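You operate a simulated robot arm through the tools that you are given. There is no shell and no other tool. Be economical: measure what you need, move in short steps, check, and stop when the job is done.

The job below is to be done with a simulated robot arm. You get a single attempt, and the scene is never put back.

JOB
Foam the blue guide block on the rubber mat and scour the grease off.
Fine: use the green scouring pad and put it back; the block stays on the mat; leave the other blocks.
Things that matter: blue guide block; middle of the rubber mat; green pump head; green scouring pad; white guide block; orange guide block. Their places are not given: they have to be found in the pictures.

Only the result counts: the job must be done as asked and must still hold three seconds after the hand-in. Knocking over, shifting, dropping, spilling or breaking anything else fails it.

ROBOT AND FRAMES
A 7-joint arm with a two-finger parallel gripper, fixed in place. Base frame: the origin is at the foot of the arm, x ahead of it, y to its left, z up; the work surface is at about z = 0. Units: mm, rad, N and s.
With the tool pointing down near the work surface it reaches from about 220 to 580 mm from the base axis. Its first joint turns from -1.152 to 1.152 rad. Payload 2.5 kg.
The TCP is the grasp point between the finger pads, 23 mm short of the fingertips. In the tool frame z runs along the fingers and y along their closing line. The gripper opens to 94 mm. The fingers are 38 mm wide and 10 mm thick; the gripper's body (54 by 96 mm) begins 39 mm behind the TCP.
Orientation is that of the tool frame in the base frame, as a unit quaternion [w, x, y, z]. With the fingers straight down and closing along the base's y, the tool's x points along the base's -x, its y along +y and its z along -z.

CONTROLS
- The arm moves only by the tool play_rows. Its argument "series" is a list of rows, each an object of numbers (a shift or turn left out is 0, a gripper value left out holds the last): "tx", "ty", "tz": the shift along the tool's x, y, z in mm; "rx", "ry", "rz": the turn, a rotation vector about the tool's x, y, z in rad; "jaw": the opening, from 0 (shut) to 1 (fully open). In form: [{"tx": .., "ty": .., "tz": .., "rx": .., "ry": .., "rz": .., "jaw": ..}, ...]. A call has 1 to 10 rows; each row shifts and turns the commanded pose from where the row before left it, along the tool's axes as they then stand. Each row takes 0.2 s and may step no farther than 50 mm and 0.15 rad from the row before; otherwise, or with a gripper value out of range, the whole call is refused. Where a pose cannot be reached the arm comes as near as it can. A force on the tool above 40 N (or 10 N above the force at the start of the call, whichever is more), or a blocked arm, ends the call early, and 0.2 s more pass. Each finger travels about 108 mm/s and halts on what it meets, pressing with about 41 N; the grip force reading is that of the motor and also rises with nothing between the fingers. The clock runs only during rows and for 0.2 s after the last one: add rows that do not move to give the fingers time. It gives the time, the measured TCP pose, the force on the tool (base axes), the opening and the grip force at its end, in the units of the frame above (readings bear some noise).
- Cameras (640 x 400 px; columns grow to the right, rows downward): "scene" is fixed at [89.3, -392.6, 544.8]; the picture's right is [0.98, -0.20, 0.00], its down [-0.09, -0.43, -0.90] and it looks along [0.18, 0.88, -0.44] (base axes); focal length 238 px, centre (320, 200). "wrist" rides on the gripper at [-39, 0, -44] in the tool frame; the picture's right is [0.00, -1.00, 0.00], its down [0.97, 0.00, -0.24] and it looks along [0.24, 0.00, 0.97] (tool axes); focal length 218 px, centre (320, 200).
- snapshot(camera): a new picture of that camera. It takes no simulated time.
- measure_at(camera, pixels): there is no depth. For up to 12 entries [column, row, z] of the newest picture of that camera ("zoom" is the newest enlarged one), the place [x, y] in the base frame at which the ray of that pixel passes the height z, good to about 3 mm, but the place of the scene camera against the robot may be out by one fixed shift of up to 18 mm in any direction. It takes no simulated time.
- zoom(camera, box): a new picture of the part [left, top, right, bottom] of that camera's present view, enlarged. It takes no simulated time.
- finish_job(): hands the job in; it is judged then, once.

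Keep the steps short. Do not move on a guess: measure, check each grasp and each placing, and mend mistakes. In all there are 80 turns and 34 pictures (those below and enlarged ones count). Leave the gripper open and the arm clear of the work at the hand-in unless told otherwise, and finish with a single line.

The tools are called after ">>>" by a JSON object that holds its "api" and its "payload". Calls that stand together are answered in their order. play_rows: Moves the arm, as the interface text tells. Its arguments: {"type":"object","properties":{"series":{"type":"array","items":{"type":"object","properties":{"tx":{"type":"number"},"ty":{"type":"number"},"tz":{"type":"number"},"rx":{"type":"number"},"ry":{"type":"number"},"rz":{"type":"number"},"jaw":{"type":"number"}}}}},"required":["series"]} The other tools are called the same way: snapshot (camera) takes a picture; measure_at (camera, pixels) gives the place at which the rays of pixels pass given heights; zoom (camera, box) takes an enlarged picture of a part of a camera's view; finish_job () hands the job in.

At the start:

```text
time: 0.0
ee_pos: [339.3, -16.8, 503.9]
ee_rot: [0.0, 0.0, 1.0, 0.0]
contact_force: [0.3, 0.0, 0.4]
finger_gap: 93.9
grip_force: 0.1
```

scene: 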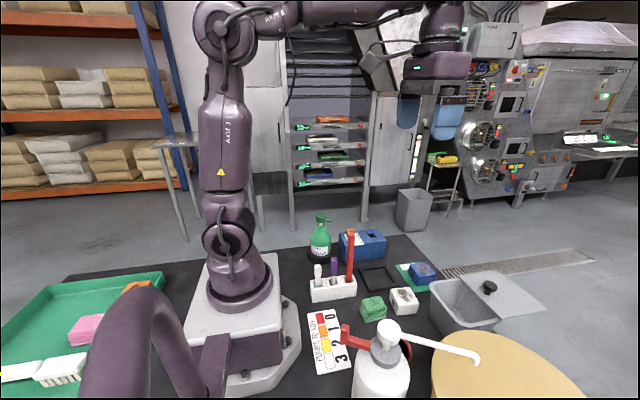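
wrist: 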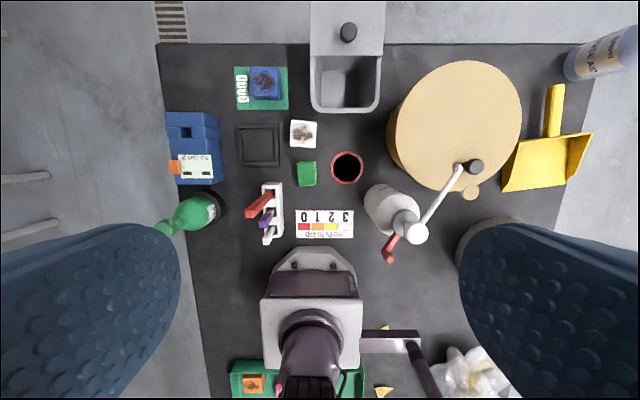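

I see a blue block on a green mat near (265,83) in the wrist view, the green pad near (307,173), and the green pump bottle near (190,212). I'll zoom in on these.

>>> {"api": "zoom", "payload": {"camera": "wrist", "box": [150, 50, 390, 200]}}

>>> {"api": "zoom", "payload": {"camera": "wrist", "box": [140, 140, 380, 290]}}

>>> {"api": "zoom", "payload": {"camera": "scene", "box": [280, 200, 480, 325]}}

```text
2.67 times, centred on (270, 125) of wrist
```

zoom: 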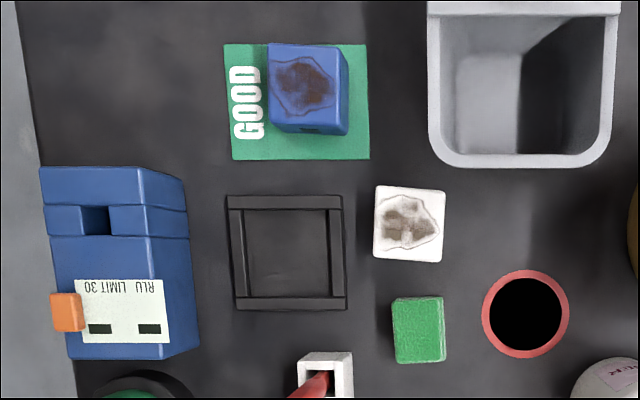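

```text
2.67 times, centred on (260, 215) of wrist
```

zoom: 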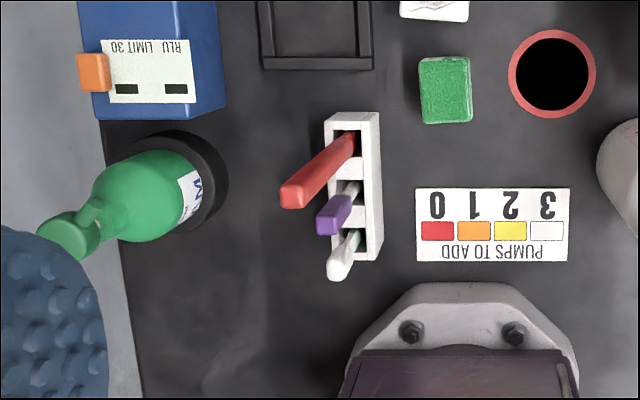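

```text
3.20 times, centred on (380, 262) of scene
```

zoom: 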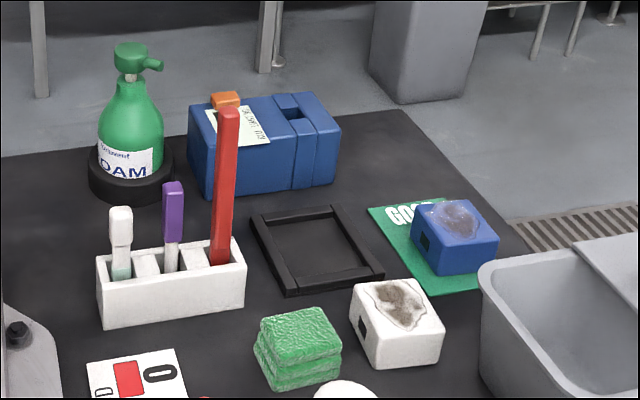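

The framed black square near (258,145) looks like the rubber mat. The blue block sits on a green "GOOD" card. I'll measure the key points.

>>> {"api": "snapshot", "payload": {"camera": "wrist"}}

>>> {"api": "measure_at", "payload": {"camera": "wrist", "pixels": [[258, 145, 0], [237, 124, 8], [280, 166, 8], [265, 83, 40], [303, 133, 40], [307, 173, 25], [170, 229, 160], [207, 209, 0], [193, 148, 60], [238, 107, 0], [289, 68, 0], [269, 205, 80]]}}

>>> {"api": "zoom", "payload": {"camera": "scene", "box": [290, 200, 370, 250]}}

```text
28 pictures are left
```

wrist: 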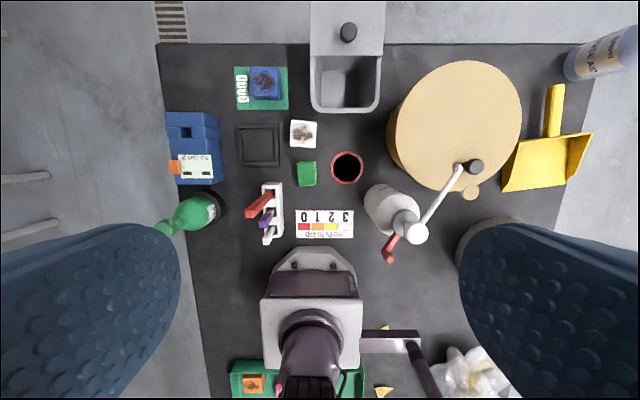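

```text
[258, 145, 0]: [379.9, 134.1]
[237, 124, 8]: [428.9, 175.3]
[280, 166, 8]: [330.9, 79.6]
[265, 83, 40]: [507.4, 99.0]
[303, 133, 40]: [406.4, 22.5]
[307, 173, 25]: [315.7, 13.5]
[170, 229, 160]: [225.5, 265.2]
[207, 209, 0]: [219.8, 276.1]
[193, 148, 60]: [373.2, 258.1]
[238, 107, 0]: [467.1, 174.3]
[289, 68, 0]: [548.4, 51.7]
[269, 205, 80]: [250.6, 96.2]
```

```text
8.00 times, centred on (330, 225) of scene
```

zoom: 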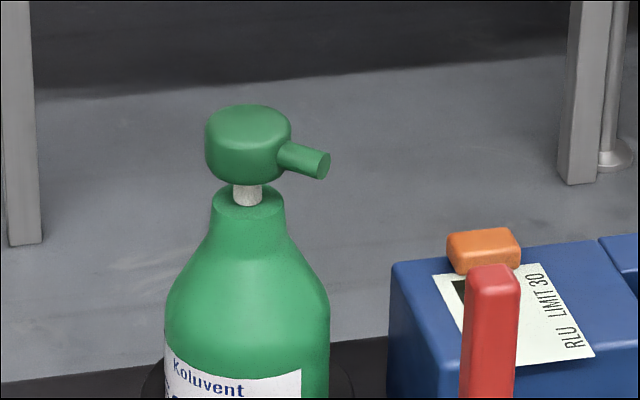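

The mat centre is near (380,134) and the blue block is near (507,99). The pump is near (222,270) and its nozzle seems to point at the mat. I'll come down over the blue block and mat for a closer look.

>>> {"api": "play_rows", "payload": {"series": [{"tx": -20, "ty": 23, "tz": 38}, {"tx": -20, "ty": 23, "tz": 38}, {"tx": -20, "ty": 23, "tz": 38}, {"tx": -20, "ty": 23, "tz": 38}, {"tx": -20, "ty": 23, "tz": 38}, {"tx": -10, "tz": 10}, {}]}}

>>> {"api": "snapshot", "payload": {"camera": "wrist"}}

```text
time: 1.6
ee_pos: [450.1, 96.8, 303.5]
ee_rot: [0.0, 0.0, 1.0, 0.0]
contact_force: [0.0, 0.0, 0.2]
finger_gap: 93.8
grip_force: 0.0
```

```text
26 pictures are left
```

wrist: 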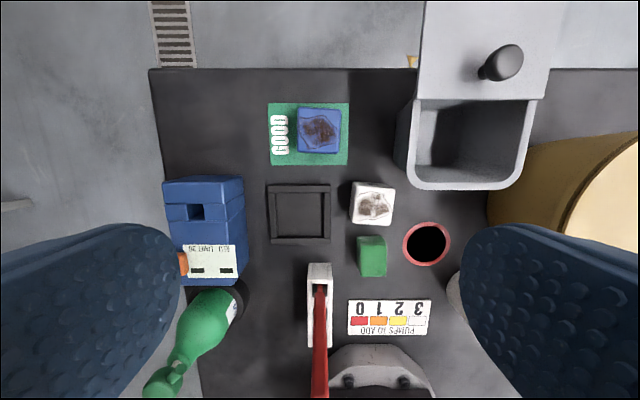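

Zooming on the block and mat.

>>> {"api": "zoom", "payload": {"camera": "wrist", "box": [250, 90, 410, 190]}}

>>> {"api": "zoom", "payload": {"camera": "wrist", "box": [250, 175, 410, 275]}}

```text
4.00 times, centred on (330, 140) of wrist
```

zoom: 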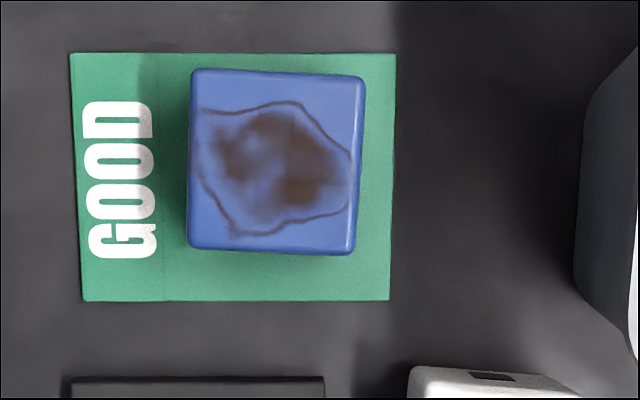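

```text
4.00 times, centred on (330, 225) of wrist
```

zoom: 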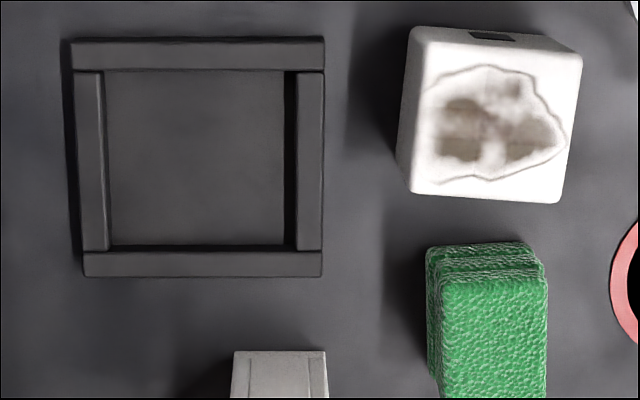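

Measuring the mat frame and pad from this enlarged view, then the block.

>>> {"api": "measure_at", "payload": {"camera": "zoom", "pixels": [[72, 40, 10], [324, 37, 10], [83, 275, 10], [322, 275, 10], [105, 72, 10], [297, 70, 10], [108, 248, 10], [297, 248, 10], [440, 288, 30], [548, 278, 30]]}}

>>> {"api": "measure_at", "payload": {"camera": "wrist", "pixels": [[297.5, 107.5, 40], [341.3, 109.5, 40], [297, 152, 40], [338, 153, 40], [297.5, 107.5, 30], [338, 153, 30], [172, 378, 170], [352, 184, 40], [395, 189, 40], [353, 222, 40], [389, 226, 40]]}}

```text
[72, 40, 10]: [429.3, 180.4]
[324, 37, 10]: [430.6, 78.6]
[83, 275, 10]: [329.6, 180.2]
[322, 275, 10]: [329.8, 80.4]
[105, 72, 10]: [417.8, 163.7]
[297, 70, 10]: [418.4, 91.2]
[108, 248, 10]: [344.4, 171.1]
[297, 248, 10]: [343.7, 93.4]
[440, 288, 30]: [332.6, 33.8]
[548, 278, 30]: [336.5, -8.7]
```

```text
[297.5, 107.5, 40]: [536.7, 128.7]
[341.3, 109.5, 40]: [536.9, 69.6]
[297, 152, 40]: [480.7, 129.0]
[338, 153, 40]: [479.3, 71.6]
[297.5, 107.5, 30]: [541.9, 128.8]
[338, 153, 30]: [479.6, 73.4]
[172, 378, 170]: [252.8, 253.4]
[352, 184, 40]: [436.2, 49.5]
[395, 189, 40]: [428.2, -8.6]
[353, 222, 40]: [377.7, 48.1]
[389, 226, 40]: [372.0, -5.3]
```

The mat centre is about (380,130) with a 76 mm interior. The block centre is about (508,99.5); it is ~58 mm square and ~38 mm tall. I'll go over the block and lower to z=40, which keeps the tips above the frame rim later.

>>> {"api": "play_rows", "payload": {"series": [{"tx": -20, "ty": 1, "tz": 40}, {"tx": -20, "ty": 1, "tz": 40}, {"tx": -18, "ty": 0.7, "tz": 40}, {"tz": 40}, {"tz": 40}, {"tz": 25}, {}]}}

>>> {"api": "snapshot", "payload": {"camera": "wrist"}}

```text
time: 3.2
ee_pos: [508.7, 98.9, 76.7]
ee_rot: [0.0, 0.0, 1.0, 0.0]
contact_force: [0.1, -0.1, 0.2]
finger_gap: 93.9
grip_force: 0.1
```

```text
23 pictures are left
```

wrist: 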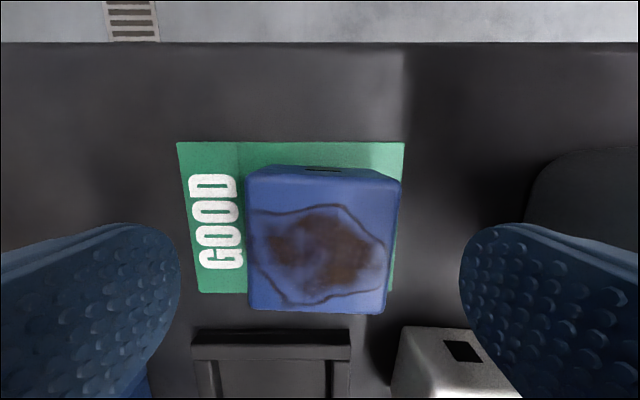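

The block is centred between the fingers and clear of its neighbours. I'll lower to z=40 and close.

>>> {"api": "play_rows", "payload": {"series": [{"tz": 20}, {"tz": 16.7}, {"jaw": 0.5}, {"jaw": 0.3}, {}, {}, {}]}}

```text
time: 4.8
ee_pos: [507.9, 99.7, 39.5]
ee_rot: [0.0, 0.0, 1.0, 0.0]
contact_force: [1.2, 1.5, 0.8]
finger_gap: 57.7
grip_force: 40.7
```

The block is gripped (gap 57.7). I'll lift it and carry it over the mat.

>>> {"api": "play_rows", "payload": {"series": [{"tz": -30}, {"tz": -30}, {"tx": 32, "ty": 7.5}, {"tx": 32, "ty": 7.5}, {"tx": 32, "ty": 7.5}, {"tx": 32, "ty": 7.8}, {}]}}

>>> {"api": "snapshot", "payload": {"camera": "wrist"}}

>>> {"api": "zoom", "payload": {"camera": "scene", "box": [310, 200, 470, 300]}}

```text
time: 6.4
ee_pos: [378.0, 128.8, 99.7]
ee_rot: [0.001, -0.001, 1.0, -0.001]
contact_force: [-0.6, -0.9, -2.2]
finger_gap: 57.4
grip_force: 41.5
```

```text
22 pictures are left
```

wrist: 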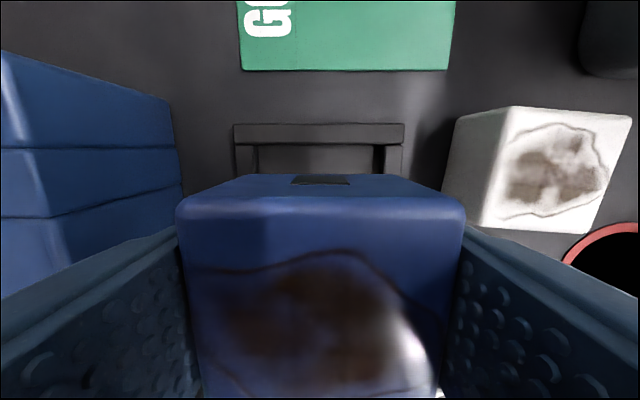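

```text
4.00 times, centred on (390, 250) of scene
```

zoom: 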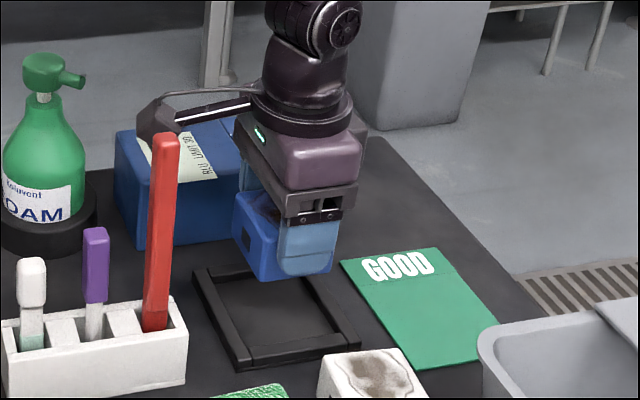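

The far frame edge shows at rows 123–145. I'll check its alignment.

>>> {"api": "measure_at", "payload": {"camera": "wrist", "pixels": [[235, 124, 10], [405, 123, 10], [235, 145, 10], [404, 146, 10], [455, 120, 38], [513, 107, 38]]}}

```text
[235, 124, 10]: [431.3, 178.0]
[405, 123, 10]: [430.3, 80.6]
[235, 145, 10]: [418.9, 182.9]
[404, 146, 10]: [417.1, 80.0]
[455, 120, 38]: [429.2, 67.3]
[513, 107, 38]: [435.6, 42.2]
```

The frame centre is confirmed at about (380,130). I'll shift the 2 mm and lower into the frame.

>>> {"api": "play_rows", "payload": {"series": [{"tx": -2, "ty": 1.2}, {"tz": 20}, {"tz": 20}, {"tz": 12}, {"tz": 4}, {}]}}

```text
time: 7.8
ee_pos: [380.9, 130.8, 42.9]
ee_rot: [0.001, 0.0, 1.0, 0.0]
contact_force: [-0.3, 0.3, -2.9]
finger_gap: 57.7
grip_force: 40.9
```

>>> {"api": "play_rows", "payload": {"series": [{"tz": 2}, {"tz": 1}, {}]}}

```text
time: 8.6
ee_pos: [380.7, 132.3, 41.8]
ee_rot: [0.001, 0.0, 1.0, -0.001]
contact_force: [0.2, -0.5, -3.3]
finger_gap: 57.7
grip_force: 40.8
```

There's no upward reaction yet, so I'll lower a bit further.

>>> {"api": "play_rows", "payload": {"series": [{"tz": 1}, {"tz": 1}, {}]}}

```text
time: 9.4
ee_pos: [381.6, 132.7, 40.8]
ee_rot: [0.0, 0.0, 1.0, 0.0]
contact_force: [-11.2, -2.3, 22.0]
finger_gap: 57.7
grip_force: 41.2
```

Contact (22 N up), so the block is seated. I'll open and rise.

>>> {"api": "play_rows", "payload": {"series": [{"tz": -1, "jaw": 0.7}, {"jaw": 0.85}, {}, {"tz": -20}, {"tz": -40}, {"tz": -45}, {"tz": -45}, {"tz": -30, "jaw": 1}, {}]}}

>>> {"api": "snapshot", "payload": {"camera": "wrist"}}

```text
time: 11.4
ee_pos: [380.1, 131.4, 220.8]
ee_rot: [0.0, 0.0, 1.0, 0.0]
contact_force: [-0.1, -0.4, -0.3]
finger_gap: 94.0
grip_force: 0.2
```

```text
20 pictures are left
```

wrist: 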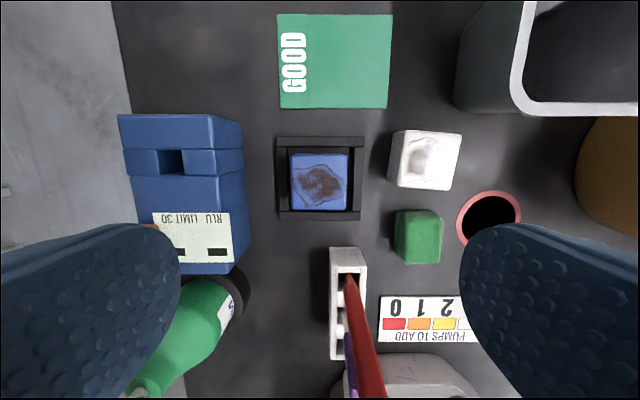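

The block sits in the frame. Next I'll rise and view the pump head from above.

>>> {"api": "play_rows", "payload": {"series": [{"tz": -45}, {"tz": -45}, {"tz": -45, "tx": 22, "ty": 15}, {"tz": -45, "tx": 22, "ty": 15}, {"tx": 30, "ty": 20}, {"tx": 30, "ty": 20}, {"tx": 25, "ty": 14}, {}]}}

>>> {"api": "snapshot", "payload": {"camera": "wrist"}}

```text
refused: row 3 steps farther than a row can; nothing moved
```

```text
19 pictures are left
```

wrist: 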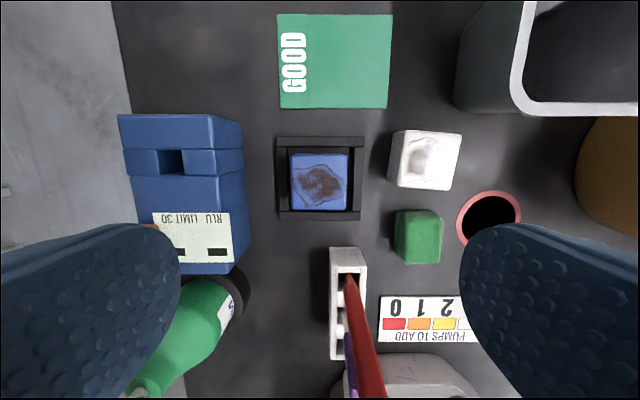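

A row was too long, so I'll send it again with smaller steps.

>>> {"api": "play_rows", "payload": {"series": [{"tz": -45}, {"tz": -45}, {"tz": -40, "tx": 20, "ty": 14}, {"tz": -40, "tx": 20, "ty": 14}, {"tx": 30, "ty": 20}, {"tx": 30, "ty": 20}, {"tx": 30, "ty": 14}, {}]}}

```text
time: 13.2
ee_pos: [248.9, 214.5, 391.2]
ee_rot: [0.0, 0.0, 1.0, 0.0]
contact_force: [1.1, -0.5, 0.1]
finger_gap: 94.0
grip_force: 0.1
```

>>> {"api": "snapshot", "payload": {"camera": "wrist"}}

```text
18 pictures are left
```

wrist: 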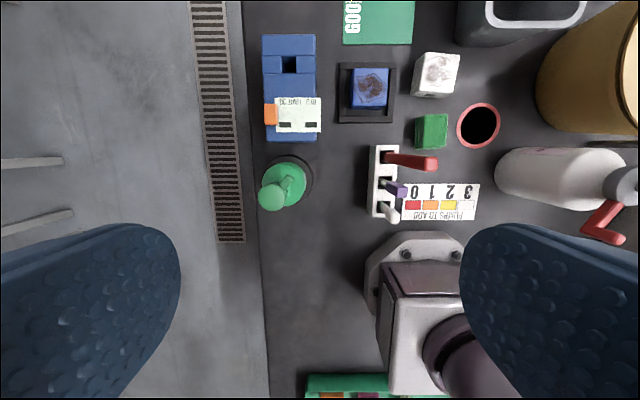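

The head is near (272,196) and its nozzle points up and right toward the mat at (369,92). I'll measure and zoom.

>>> {"api": "zoom", "payload": {"camera": "wrist", "box": [240, 150, 320, 200]}}

>>> {"api": "measure_at", "payload": {"camera": "wrist", "pixels": [[272, 196, 140], [272, 196, 160], [272, 196, 180], [272, 196, 200], [289, 183, 160], [293, 179, 0]]}}

>>> {"api": "measure_at", "payload": {"camera": "scene", "pixels": [[321, 216, 140], [321, 216, 160], [321, 216, 180], [321, 216, 200], [348, 275, 70]]}}

```text
8.00 times, centred on (280, 175) of wrist
```

zoom: 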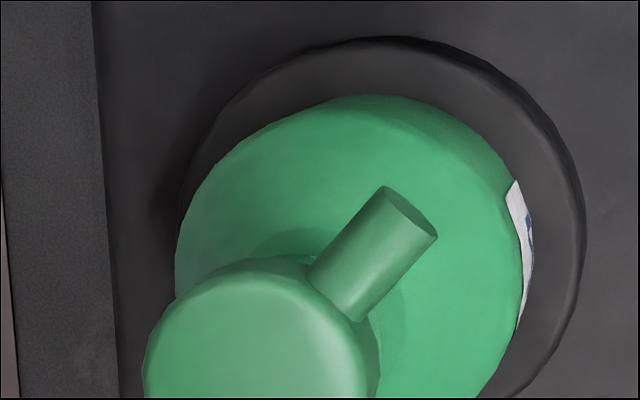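

```text
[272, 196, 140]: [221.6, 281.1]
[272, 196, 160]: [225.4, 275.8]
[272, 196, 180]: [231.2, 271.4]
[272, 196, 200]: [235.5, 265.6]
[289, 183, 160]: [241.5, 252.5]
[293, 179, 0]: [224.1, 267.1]
```

```text
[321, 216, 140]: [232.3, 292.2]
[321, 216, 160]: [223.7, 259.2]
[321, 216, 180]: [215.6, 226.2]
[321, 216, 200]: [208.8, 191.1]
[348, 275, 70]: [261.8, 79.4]
```

The head is at about (228,272) with its top near z≈165. I'll close the jaw and move above it with the tips at ~z=215.

>>> {"api": "play_rows", "payload": {"series": [{"tx": 7, "ty": 20, "jaw": 0}, {"tx": 7, "ty": 20}, {"tx": 7, "ty": 18}, {"tz": 40}, {"tz": 40}, {"tz": 40}, {"tz": 30}, {}]}}

>>> {"api": "snapshot", "payload": {"camera": "wrist"}}

>>> {"api": "zoom", "payload": {"camera": "scene", "box": [260, 150, 420, 250]}}

```text
time: 15.0
ee_pos: [227.8, 272.2, 238.9]
ee_rot: [0.0, 0.0, 1.0, 0.0]
contact_force: [0.0, -0.5, -1.0]
finger_gap: 0.0
grip_force: 40.7
```

```text
16 pictures are left
```

wrist: 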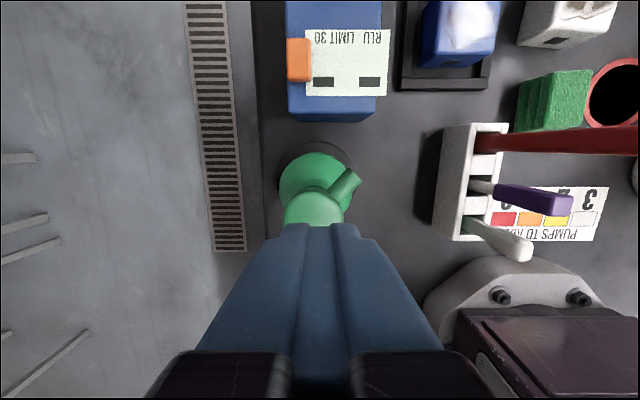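

```text
4.00 times, centred on (340, 200) of scene
```

zoom: 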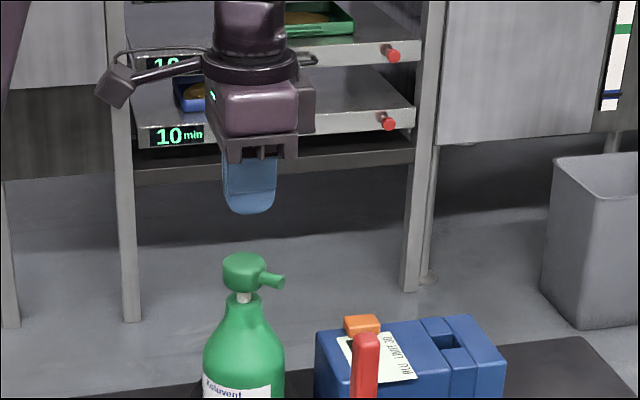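

The fingers look ~5 mm too far in +x and ~4 mm short in y. I'll correct that and descend in small steps to just above the head, with its top at ~z=173.

>>> {"api": "play_rows", "payload": {"series": [{"tx": 5, "ty": 4}, {"tz": 15}, {"tz": 15}, {}]}}

>>> {"api": "zoom", "payload": {"camera": "scene", "box": [290, 180, 370, 230]}}

>>> {"api": "snapshot", "payload": {"camera": "wrist"}}

```text
time: 16.0
ee_pos: [224.7, 275.9, 210.8]
ee_rot: [0.0, 0.0, 1.0, 0.0]
contact_force: [0.5, -0.2, 0.5]
finger_gap: 0.0
grip_force: 40.9
```

```text
8.00 times, centred on (330, 205) of scene
```

zoom: 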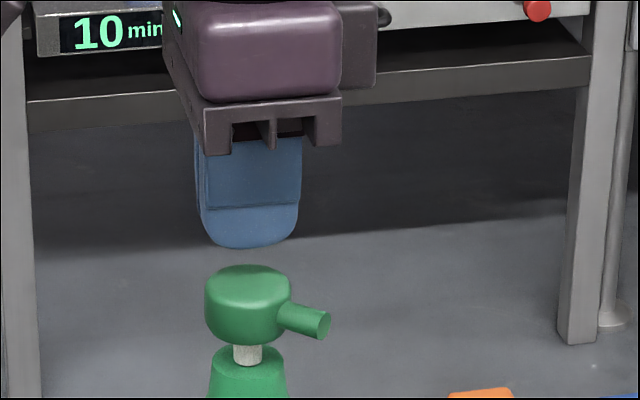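

```text
13 pictures are left
```

wrist: 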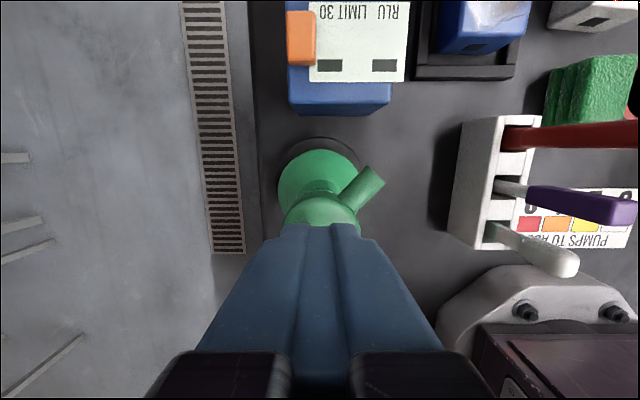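

The fingers are centred over the head with ~15 mm to go. I'll descend to contact in small steps.

>>> {"api": "play_rows", "payload": {"series": [{"tz": 8}, {"tz": 4}, {"tz": 3}, {"tz": 2}, {"tz": 2}, {}]}}

```text
time: 17.4
ee_pos: [226.2, 275.6, 191.7]
ee_rot: [0.0, -0.001, 1.0, 0.0]
contact_force: [0.6, 0.5, 1.0]
finger_gap: 0.2
grip_force: 41.2
```

>>> {"api": "play_rows", "payload": {"series": [{"tz": 2}, {"tz": 2}, {"tz": 2}, {}]}}

```text
time: 18.4
ee_pos: [225.8, 276.1, 186.3]
ee_rot: [0.0, 0.0, 1.0, 0.0]
contact_force: [0.4, -0.1, 2.3]
finger_gap: 0.2
grip_force: 41.3
```

Only slight force so far (2.3 N); I'll continue pressing.

>>> {"api": "play_rows", "payload": {"series": [{"tz": 2}, {"tz": 2}, {"tz": 2}, {}]}}

>>> {"api": "zoom", "payload": {"camera": "scene", "box": [300, 190, 460, 290]}}

```text
time: 19.4
ee_pos: [225.2, 275.1, 180.3]
ee_rot: [0.0, 0.001, 1.0, 0.0]
contact_force: [-6.2, -0.3, 16.2]
finger_gap: 0.1
grip_force: 41.1
```

```text
4.00 times, centred on (380, 240) of scene
```

zoom: 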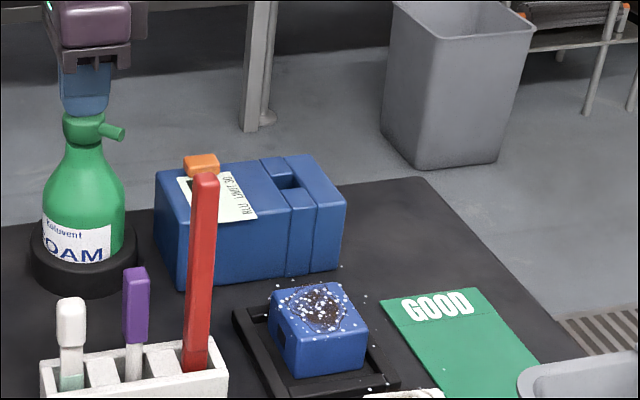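

Foam flecks have landed on the block, so pumping works. I'll release the head and look at the coverage.

>>> {"api": "play_rows", "payload": {"series": [{"tz": -8}, {"tz": -10}, {"tz": -10}, {}, {}]}}

>>> {"api": "zoom", "payload": {"camera": "scene", "box": [300, 190, 460, 290]}}

```text
time: 20.6
ee_pos: [225.4, 275.4, 207.4]
ee_rot: [0.0, 0.0, 1.0, 0.0]
contact_force: [0.0, -0.3, -0.1]
finger_gap: 0.0
grip_force: 41.7
```

```text
4.00 times, centred on (380, 240) of scene
```

zoom: 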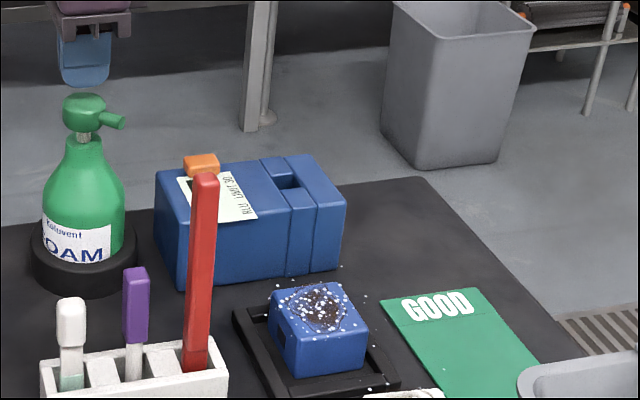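

The head sprang back and foam lies on the grease. I'll raise, cross over to the pad at about (318,13), open the jaw and look.

>>> {"api": "play_rows", "payload": {"series": [{"tz": -45}, {"tz": -45}, {"tx": -15, "ty": -43}, {"tx": -15, "ty": -43}, {"tx": -15, "ty": -43}, {"tx": -15, "ty": -43}, {"tx": -15, "ty": -43}, {"tx": -15, "ty": -43, "jaw": 1}, {"tz": 40}, {"tz": 40}]}}

>>> {"api": "snapshot", "payload": {"camera": "wrist"}}

```text
time: 22.8
ee_pos: [312.7, 17.6, 218.5]
ee_rot: [0.0, 0.001, 1.0, 0.0]
contact_force: [0.5, -0.3, -0.6]
finger_gap: 94.4
grip_force: 0.0
```

```text
10 pictures are left
```

wrist: 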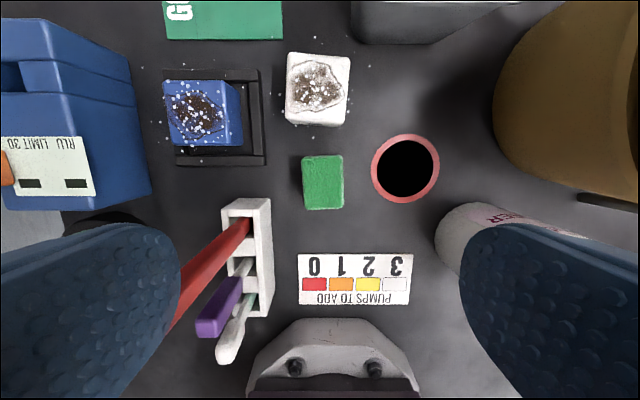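

Foam covers the grease. By triangulation the pad is centred at about (316,14), ~42 mm in y by ~53 mm in x, with its top near z≈41. I'll lower with a partly open jaw (70 mm) to stay clear of the rack.

>>> {"api": "play_rows", "payload": {"series": [{"tx": -3.3, "ty": -3.6, "jaw": 0.74}, {"tz": 45}, {"tz": 45}, {"tz": 40}, {}]}}

>>> {"api": "snapshot", "payload": {"camera": "wrist"}}

```text
time: 24.0
ee_pos: [318.8, 15.4, 87.3]
ee_rot: [0.0, -0.001, 1.0, -0.001]
contact_force: [-0.3, -0.7, -0.3]
finger_gap: 69.6
grip_force: 0.0
```

```text
9 pictures are left
```

wrist: 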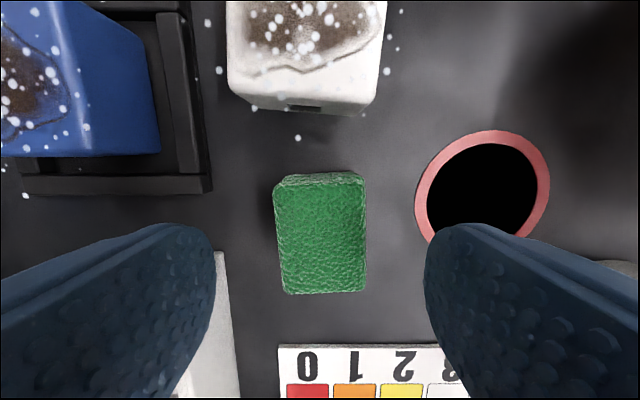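

The pad is centred between the fingers. The rack is close to the left finger, so I'll narrow the jaw to 0.6, move 2 mm in −x, lower to z≈38 and grip.

>>> {"api": "play_rows", "payload": {"series": [{"jaw": 0.6, "tx": 1}, {}, {"tz": 25}, {"tz": 24}, {"jaw": 0.2}, {}, {}]}}

```text
time: 25.6
ee_pos: [315.9, 13.3, 38.9]
ee_rot: [0.0, 0.001, 1.0, 0.0]
contact_force: [-1.9, 1.0, 17.4]
finger_gap: 43.7
grip_force: 41.1
```

The pad is gripped (gap 43.7). I'll lift and check that it comes up whole.

>>> {"api": "play_rows", "payload": {"series": [{"tz": -20}, {"tz": -30}, {"tz": -30}, {}]}}

>>> {"api": "zoom", "payload": {"camera": "scene", "box": [310, 210, 470, 310]}}

```text
time: 26.6
ee_pos: [315.5, 10.8, 117.9]
ee_rot: [0.0, 0.0, 1.0, 0.001]
contact_force: [-0.6, 0.0, 0.9]
finger_gap: 44.1
grip_force: 41.0
```

```text
4.00 times, centred on (390, 260) of scene
```

zoom: 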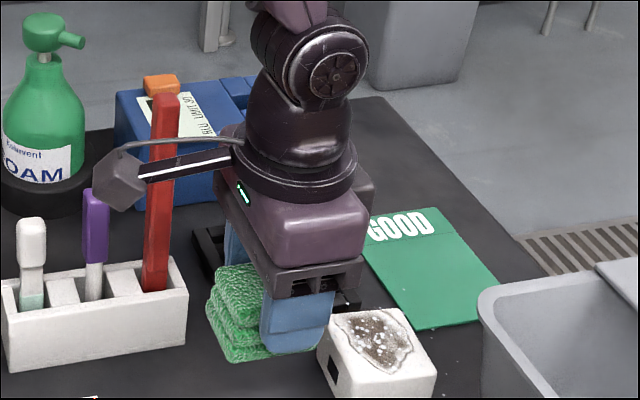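

The pad came up whole. I'll carry it over the block centre at (382,131.5), staying high.

>>> {"api": "play_rows", "payload": {"series": [{"tx": -33, "ty": 10}, {"tx": -33, "ty": 30}, {"ty": 40}, {"ty": 40}, {}, {"tz": 15}, {"tz": 10}, {}]}}

```text
time: 28.4
ee_pos: [382.3, 132.7, 94.7]
ee_rot: [0.0, 0.0, 1.0, 0.0]
contact_force: [0.0, 0.8, -0.2]
finger_gap: 44.2
grip_force: 41.1
```

Over the block at z≈94.7; lowering in small steps until contact.

>>> {"api": "play_rows", "payload": {"series": [{"tz": 4}, {"tz": 4}, {"tz": 3}, {"tz": 2}, {}]}}

```text
time: 29.4
ee_pos: [382.7, 133.2, 85.5]
ee_rot: [0.001, 0.0, 1.0, 0.0]
contact_force: [-2.5, 0.2, 5.2]
finger_gap: 44.1
grip_force: 41.1
stopped in row 4: the force on the tool passed its limit (the readings are from after the stop); the commanded pose is now the measured one
```

Contact at z≈85 with a stiff spike, now resting at 5 N. I'll start gentle x strokes at this height.

>>> {"api": "play_rows", "payload": {"series": [{"tx": 8}, {"tx": 7}, {"tx": -8}, {"tx": -8}, {"tx": -7}, {"tx": -7}, {"tx": 8}, {"tx": 7}, {}]}}

```text
time: 31.4
ee_pos: [385.6, 132.6, 84.6]
ee_rot: [0.001, 0.001, 1.0, 0.0]
contact_force: [6.1, -0.7, 12.1]
finger_gap: 44.2
grip_force: 40.8
```

Steady rubbing at 12 N. Now y strokes and diagonals.

>>> {"api": "play_rows", "payload": {"series": [{"ty": 7}, {"ty": 7}, {"ty": -7}, {"ty": -7}, {"ty": -7}, {"ty": -7}, {"ty": 7}, {"ty": 7}, {"tx": 3}, {}]}}

>>> {"api": "play_rows", "payload": {"series": [{"tx": 10, "ty": 8}, {"tx": -10}, {"tx": -10}, {"ty": -8}, {"tx": 10}, {"tx": 10}, {"ty": -8}, {"tx": -10}, {"tx": -10}, {"tx": 10, "ty": 8}]}}

```text
time: 33.6
ee_pos: [381.7, 132.6, 85.2]
ee_rot: [0.0, 0.0, 1.0, -0.001]
contact_force: [4.3, -0.7, 9.0]
finger_gap: 44.1
grip_force: 40.8
```

```text
time: 35.8
ee_pos: [382.0, 131.8, 84.8]
ee_rot: [0.001, 0.002, 1.0, -0.001]
contact_force: [4.8, -3.7, 12.3]
finger_gap: 44.1
grip_force: 41.0
```

I'll lift and look at the block.

>>> {"api": "play_rows", "payload": {"series": [{"tz": -25}, {"tz": -30}, {"tz": -30}, {"tx": 40, "ty": -10}, {"tx": 30, "ty": -20}, {}]}}

>>> {"api": "zoom", "payload": {"camera": "scene", "box": [320, 220, 480, 320]}}

```text
time: 37.2
ee_pos: [311.7, 104.0, 170.7]
ee_rot: [0.0, 0.0, 1.0, 0.0]
contact_force: [-0.2, -0.2, -0.3]
finger_gap: 43.9
grip_force: 41.1
```

```text
4.00 times, centred on (400, 270) of scene
```

zoom: 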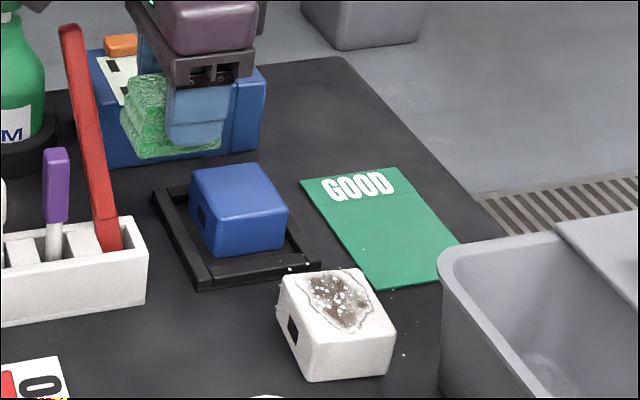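

The block is clean. But the red brush now leans: my sideways move toward −x must be pushing it. I'll back straight off in +x slowly so it can settle in its slot.

>>> {"api": "play_rows", "payload": {"series": [{"tx": -4}, {"tx": -4}, {"tx": -6}, {"tx": -8}, {"tx": -10}, {"tx": -15}, {"tx": -15}, {}]}}

>>> {"api": "zoom", "payload": {"camera": "scene", "box": [300, 210, 460, 310]}}

```text
time: 39.0
ee_pos: [371.5, 103.6, 169.9]
ee_rot: [-0.001, 0.0, 1.0, 0.0]
contact_force: [-0.8, 0.0, -0.9]
finger_gap: 44.0
grip_force: 41.3
```

```text
4.00 times, centred on (380, 260) of scene
```

zoom: 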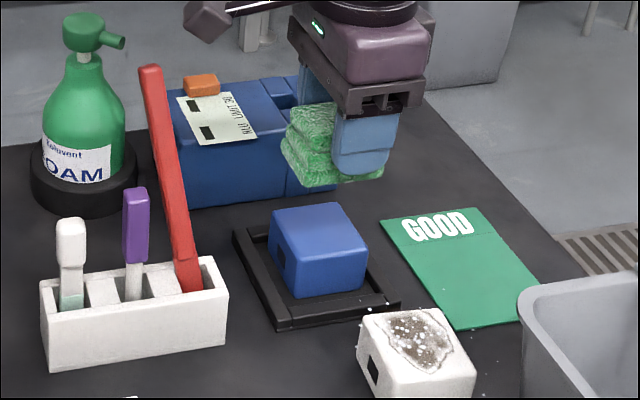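

The brush now leans the other way in its slot; I'll set it upright again once the pad is back. First I'll return the pad: y first, then x, then down.

>>> {"api": "play_rows", "payload": {"series": [{"ty": -45}, {"ty": -45}, {"tx": 28}, {"tx": 27.5}, {"tz": 45}, {"tz": 45}, {"tz": 25}, {}]}}

```text
time: 40.8
ee_pos: [316.9, 13.4, 54.7]
ee_rot: [0.0, 0.0, 1.0, 0.0]
contact_force: [-0.3, 0.0, -0.9]
finger_gap: 44.1
grip_force: 40.7
```

Lowering the last ~15 mm in small steps until it touches.

>>> {"api": "play_rows", "payload": {"series": [{"tz": 6}, {"tz": 4}, {"tz": 2}, {"tz": 1}, {"tz": 1}, {}]}}

```text
time: 42.2
ee_pos: [316.6, 12.2, 41.1]
ee_rot: [-0.001, 0.001, 1.0, 0.0]
contact_force: [-0.1, 0.1, 0.3]
finger_gap: 44.3
grip_force: 41.1
```

>>> {"api": "play_rows", "payload": {"series": [{"tz": 1}, {"tz": 1}, {"tz": 0.5}, {}]}}

```text
time: 43.2
ee_pos: [317.4, 10.4, 38.0]
ee_rot: [-0.001, 0.001, 1.0, 0.0]
contact_force: [-0.4, 0.8, 1.2]
finger_gap: 44.1
grip_force: 40.8
```

>>> {"api": "play_rows", "payload": {"series": [{"tz": 1}, {}]}}

```text
time: 43.8
ee_pos: [318.1, 13.6, 37.9]
ee_rot: [0.0, 0.001, 1.0, -0.001]
contact_force: [-7.4, -2.0, 31.7]
finger_gap: 44.3
grip_force: 41.2
```

The pad has touched down (31.7 N). I'll ease up slightly, open to 0.6 so as not to touch the rack, then rise straight up.

>>> {"api": "play_rows", "payload": {"series": [{"tz": -0.7}, {"jaw": 0.6}, {}, {"tz": -20}, {"tz": -40}, {"tz": -45}, {"tz": -45}, {"tz": -45}, {"tz": -45}, {}]}}

>>> {"api": "snapshot", "payload": {"camera": "wrist"}}

```text
time: 46.0
ee_pos: [317.2, 13.8, 278.5]
ee_rot: [-0.002, 0.0, 1.0, -0.001]
contact_force: [-0.4, 0.1, -0.6]
finger_gap: 56.3
grip_force: 0.0
```

```text
5 pictures are left
```

wrist: 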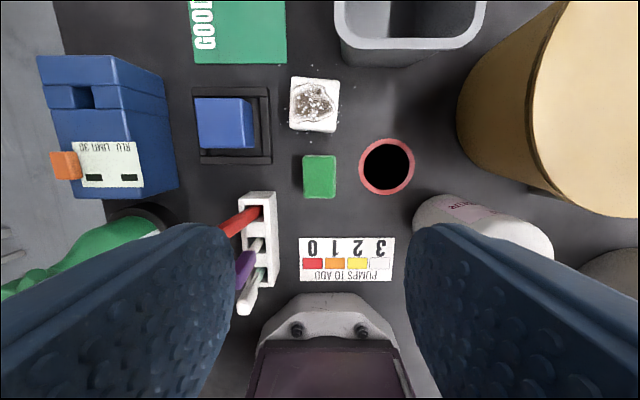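

The pad is back in place and the block is clean in its frame. Now the red brush: I'll measure its base and its original and present top positions.

>>> {"api": "measure_at", "payload": {"camera": "scene", "pixels": [[348, 277, 40], [348, 277, 60], [351, 234, 130], [351, 234, 150], [351, 234, 170], [337.5, 227.5, 130], [337.5, 227.5, 150], [337.5, 227.5, 170], [375, 287, 0]]}}

>>> {"api": "measure_at", "payload": {"camera": "wrist", "pixels": [[258, 207, 40], [242, 194, 40], [276, 191, 40], [275, 287, 40], [239, 287, 40], [222, 230, 100], [222, 230, 130]]}}

```text
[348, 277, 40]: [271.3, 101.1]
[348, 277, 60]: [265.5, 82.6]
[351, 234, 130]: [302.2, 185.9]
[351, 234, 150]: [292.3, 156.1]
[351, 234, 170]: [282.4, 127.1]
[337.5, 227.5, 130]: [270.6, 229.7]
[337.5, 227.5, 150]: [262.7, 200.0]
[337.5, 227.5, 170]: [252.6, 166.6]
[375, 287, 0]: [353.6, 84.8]
```

```text
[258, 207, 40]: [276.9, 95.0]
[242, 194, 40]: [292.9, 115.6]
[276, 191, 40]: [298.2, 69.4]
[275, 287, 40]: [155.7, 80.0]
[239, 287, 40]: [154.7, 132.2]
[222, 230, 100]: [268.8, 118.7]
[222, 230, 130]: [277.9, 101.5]
```

The brush looks ~185 mm tall, originally upright at about (267,105). I'll rise and view it from above before touching it.

>>> {"api": "play_rows", "payload": {"series": [{"tz": -45}, {"tz": -30, "jaw": 1}, {"tx": 30, "ty": 25}, {"tx": 30, "ty": 25}, {}]}}

>>> {"api": "snapshot", "payload": {"camera": "wrist"}}

>>> {"api": "zoom", "payload": {"camera": "scene", "box": [290, 200, 410, 300]}}

```text
time: 47.2
ee_pos: [258.1, 65.2, 354.6]
ee_rot: [-0.001, 0.0, 1.0, 0.0]
contact_force: [-0.8, -0.4, -1.1]
finger_gap: 94.1
grip_force: 0.0
```

```text
4 pictures are left
```

wrist: 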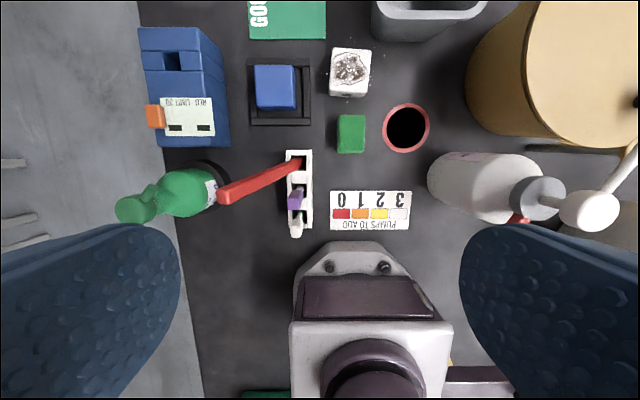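

```text
4.00 times, centred on (350, 250) of scene
```

zoom: 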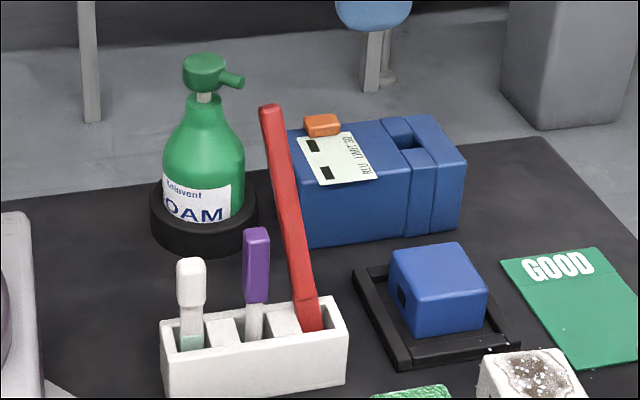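

The brush's base is at about (270,101) and its top now leans to about (256,149,206). Originally it stood upright near (272,98). I'll come down around its top with open fingers, guide it back in −y while loose, then grip it and straighten it. First I'll descend at (257,145) to TCP z≈195.

>>> {"api": "play_rows", "payload": {"series": [{"ty": 40}, {"ty": 40}, {"tz": 40}, {"tz": 40}, {"tz": 35}, {}]}}

>>> {"api": "snapshot", "payload": {"camera": "wrist"}}

```text
time: 48.6
ee_pos: [253.7, 142.3, 237.2]
ee_rot: [0.0, 0.0, 1.0, 0.0]
contact_force: [-0.3, -0.2, -0.4]
finger_gap: 94.1
grip_force: 0.0
```

```text
2 pictures are left
```

wrist: 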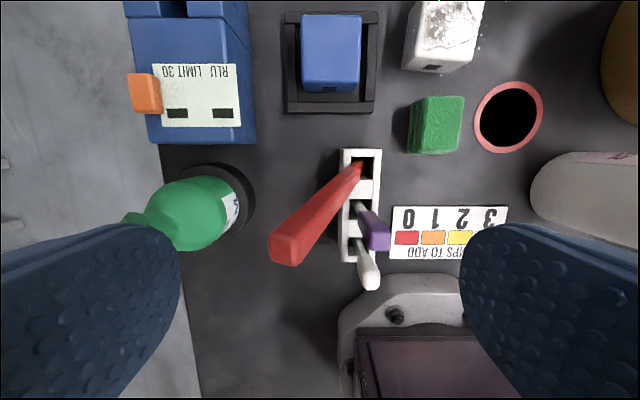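

The brush top now triangulates to about (248,159,182), nicely between the fingers. I'll lower to TCP z≈170 around it, then narrow the jaw loosely.

>>> {"api": "play_rows", "payload": {"series": [{"tx": 6, "ty": 8}, {"tz": 25}, {"tz": 25}, {"tz": 18}, {"jaw": 0.5}, {}]}}

```text
time: 50.0
ee_pos: [249.5, 151.2, 169.6]
ee_rot: [-0.001, 0.0, 1.0, -0.001]
contact_force: [-0.6, -0.4, -0.3]
finger_gap: 46.9
grip_force: 0.1
```

No contact. Now I'll move slowly in −y so the left finger tips the brush back toward upright, narrowing as I go.

>>> {"api": "play_rows", "payload": {"series": [{"ty": -6}, {"ty": -6}, {"ty": -6}, {"ty": -6}, {"ty": -6, "jaw": 0.4}, {"ty": -6}, {"ty": -5, "jaw": 0.3}, {"ty": -5}, {}]}}

```text
time: 52.0
ee_pos: [251.2, 104.8, 171.1]
ee_rot: [0.001, 0.0, 1.0, 0.0]
contact_force: [-0.1, -0.4, -0.4]
finger_gap: 28.4
grip_force: 0.1
```

>>> {"api": "play_rows", "payload": {"series": [{"ty": -4}, {"jaw": 0.2}, {"jaw": 0.1}, {}, {}]}}

>>> {"api": "snapshot", "payload": {"camera": "wrist"}}

```text
time: 53.2
ee_pos: [252.0, 100.8, 169.1]
ee_rot: [-0.001, 0.0, 1.0, 0.0]
contact_force: [0.0, 1.0, 2.6]
finger_gap: 15.1
grip_force: 40.8
```

```text
1 pictures are left
```

wrist: 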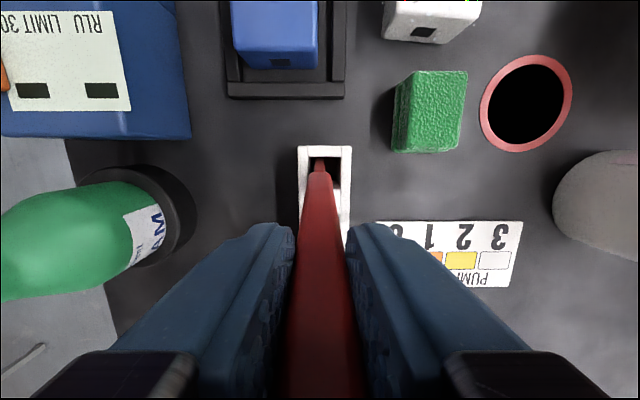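

The brush is gripped (15 mm gap) and upright in y. From its apparent width along the picture it still leans about 0.16 rad toward −x. I'll turn the tool about y and move +x together, pivoting about the base.

>>> {"api": "play_rows", "payload": {"series": [{"ry": 0.04, "tx": -6.5, "tz": -1}, {"ry": 0.04, "tx": -6.5, "tz": -1}, {}]}}

```text
time: 54.0
ee_pos: [264.3, 101.2, 172.0]
ee_rot: [-0.041, 0.001, 0.999, 0.0]
contact_force: [-1.4, -0.1, -0.4]
finger_gap: 15.2
grip_force: 41.0
```

>>> {"api": "play_rows", "payload": {"series": [{"ry": 0.04, "tx": -6.5, "tz": -1}, {"ry": 0.04, "tx": -6.5, "tz": -1}, {}]}}

```text
time: 54.8
ee_pos: [277.8, 101.8, 172.4]
ee_rot: [-0.083, 0.001, 0.997, -0.001]
contact_force: [-5.1, -0.2, 1.6]
finger_gap: 15.4
grip_force: 41.2
```

The fingers still hold the brush. I'll use the last picture to judge how upright it is before letting go.

>>> {"api": "zoom", "payload": {"camera": "scene", "box": [310, 205, 390, 300]}}

```text
4.21 times, centred on (350, 252) of scene
```

zoom: 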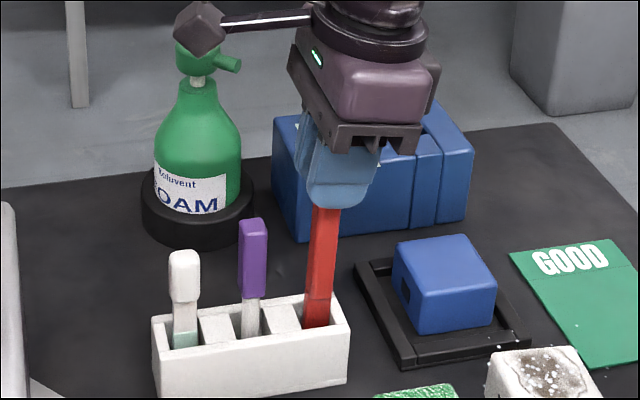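

The brush's slope in the picture is ~0.076 against ~0.054 for true vertical, so it leans only ~0.02 rad too far to +x. I'll take that back, then lower until the base touches.

>>> {"api": "play_rows", "payload": {"series": [{"ry": -0.02, "tx": 3.3}, {}, {"tz": 1}, {"tz": 1}, {}]}}

```text
time: 56.0
ee_pos: [273.1, 100.8, 172.5]
ee_rot: [-0.07, -0.001, 0.998, 0.0]
contact_force: [-3.9, -0.4, 1.1]
finger_gap: 14.9
grip_force: 40.9
```

>>> {"api": "play_rows", "payload": {"series": [{"tz": 1}, {"tz": 1}, {}]}}

```text
time: 56.8
ee_pos: [274.1, 102.1, 169.7]
ee_rot: [-0.07, 0.0, 0.998, 0.0]
contact_force: [-3.8, 0.1, 10.9]
finger_gap: 15.2
grip_force: 41.0
```

The base is touching (10.9 N). I'll relieve the small side force, open in small increments, and rise away.

>>> {"api": "play_rows", "payload": {"series": [{"tx": 0.6, "tz": -0.5}, {}, {"jaw": 0.2}, {"jaw": 0.25}, {"jaw": 0.35}, {"jaw": 0.5}, {}, {}]}}

```text
time: 58.6
ee_pos: [272.0, 100.5, 170.0]
ee_rot: [-0.071, -0.001, 0.997, -0.001]
contact_force: [-0.9, 0.3, -0.9]
finger_gap: 46.9
grip_force: 0.1
```

No contact remains. I'll rise along the tool axis in steps, then straighten the tool and move clear.

>>> {"api": "play_rows", "payload": {"series": [{"tz": -10}, {"tz": -20}, {"tz": -30}, {"tz": -40}, {"tz": -40}, {"tz": -40, "ry": -0.07}, {"ry": -0.07}, {"tx": -35, "jaw": 1}, {"tx": -35, "ty": -30}, {}]}}

```text
time: 60.8
ee_pos: [368.2, 71.8, 345.6]
ee_rot: [-0.001, 0.001, 1.0, -0.001]
contact_force: [-0.3, -0.7, 0.7]
finger_gap: 93.9
grip_force: 0.1
```

The arm is clear with the gripper open and no pictures remain. The block was clean in its frame and the pad back in its place when last seen, so I'll hand in.

>>> {"api": "finish_job", "payload": {}}

```text
The job is handed in.
```

Blue block foamed, scoured clean and left on the mat, pad put back; but I tipped the red brush in its rack and re-stood it (no picture left to check it after release), and some foam flecks landed on the white block.
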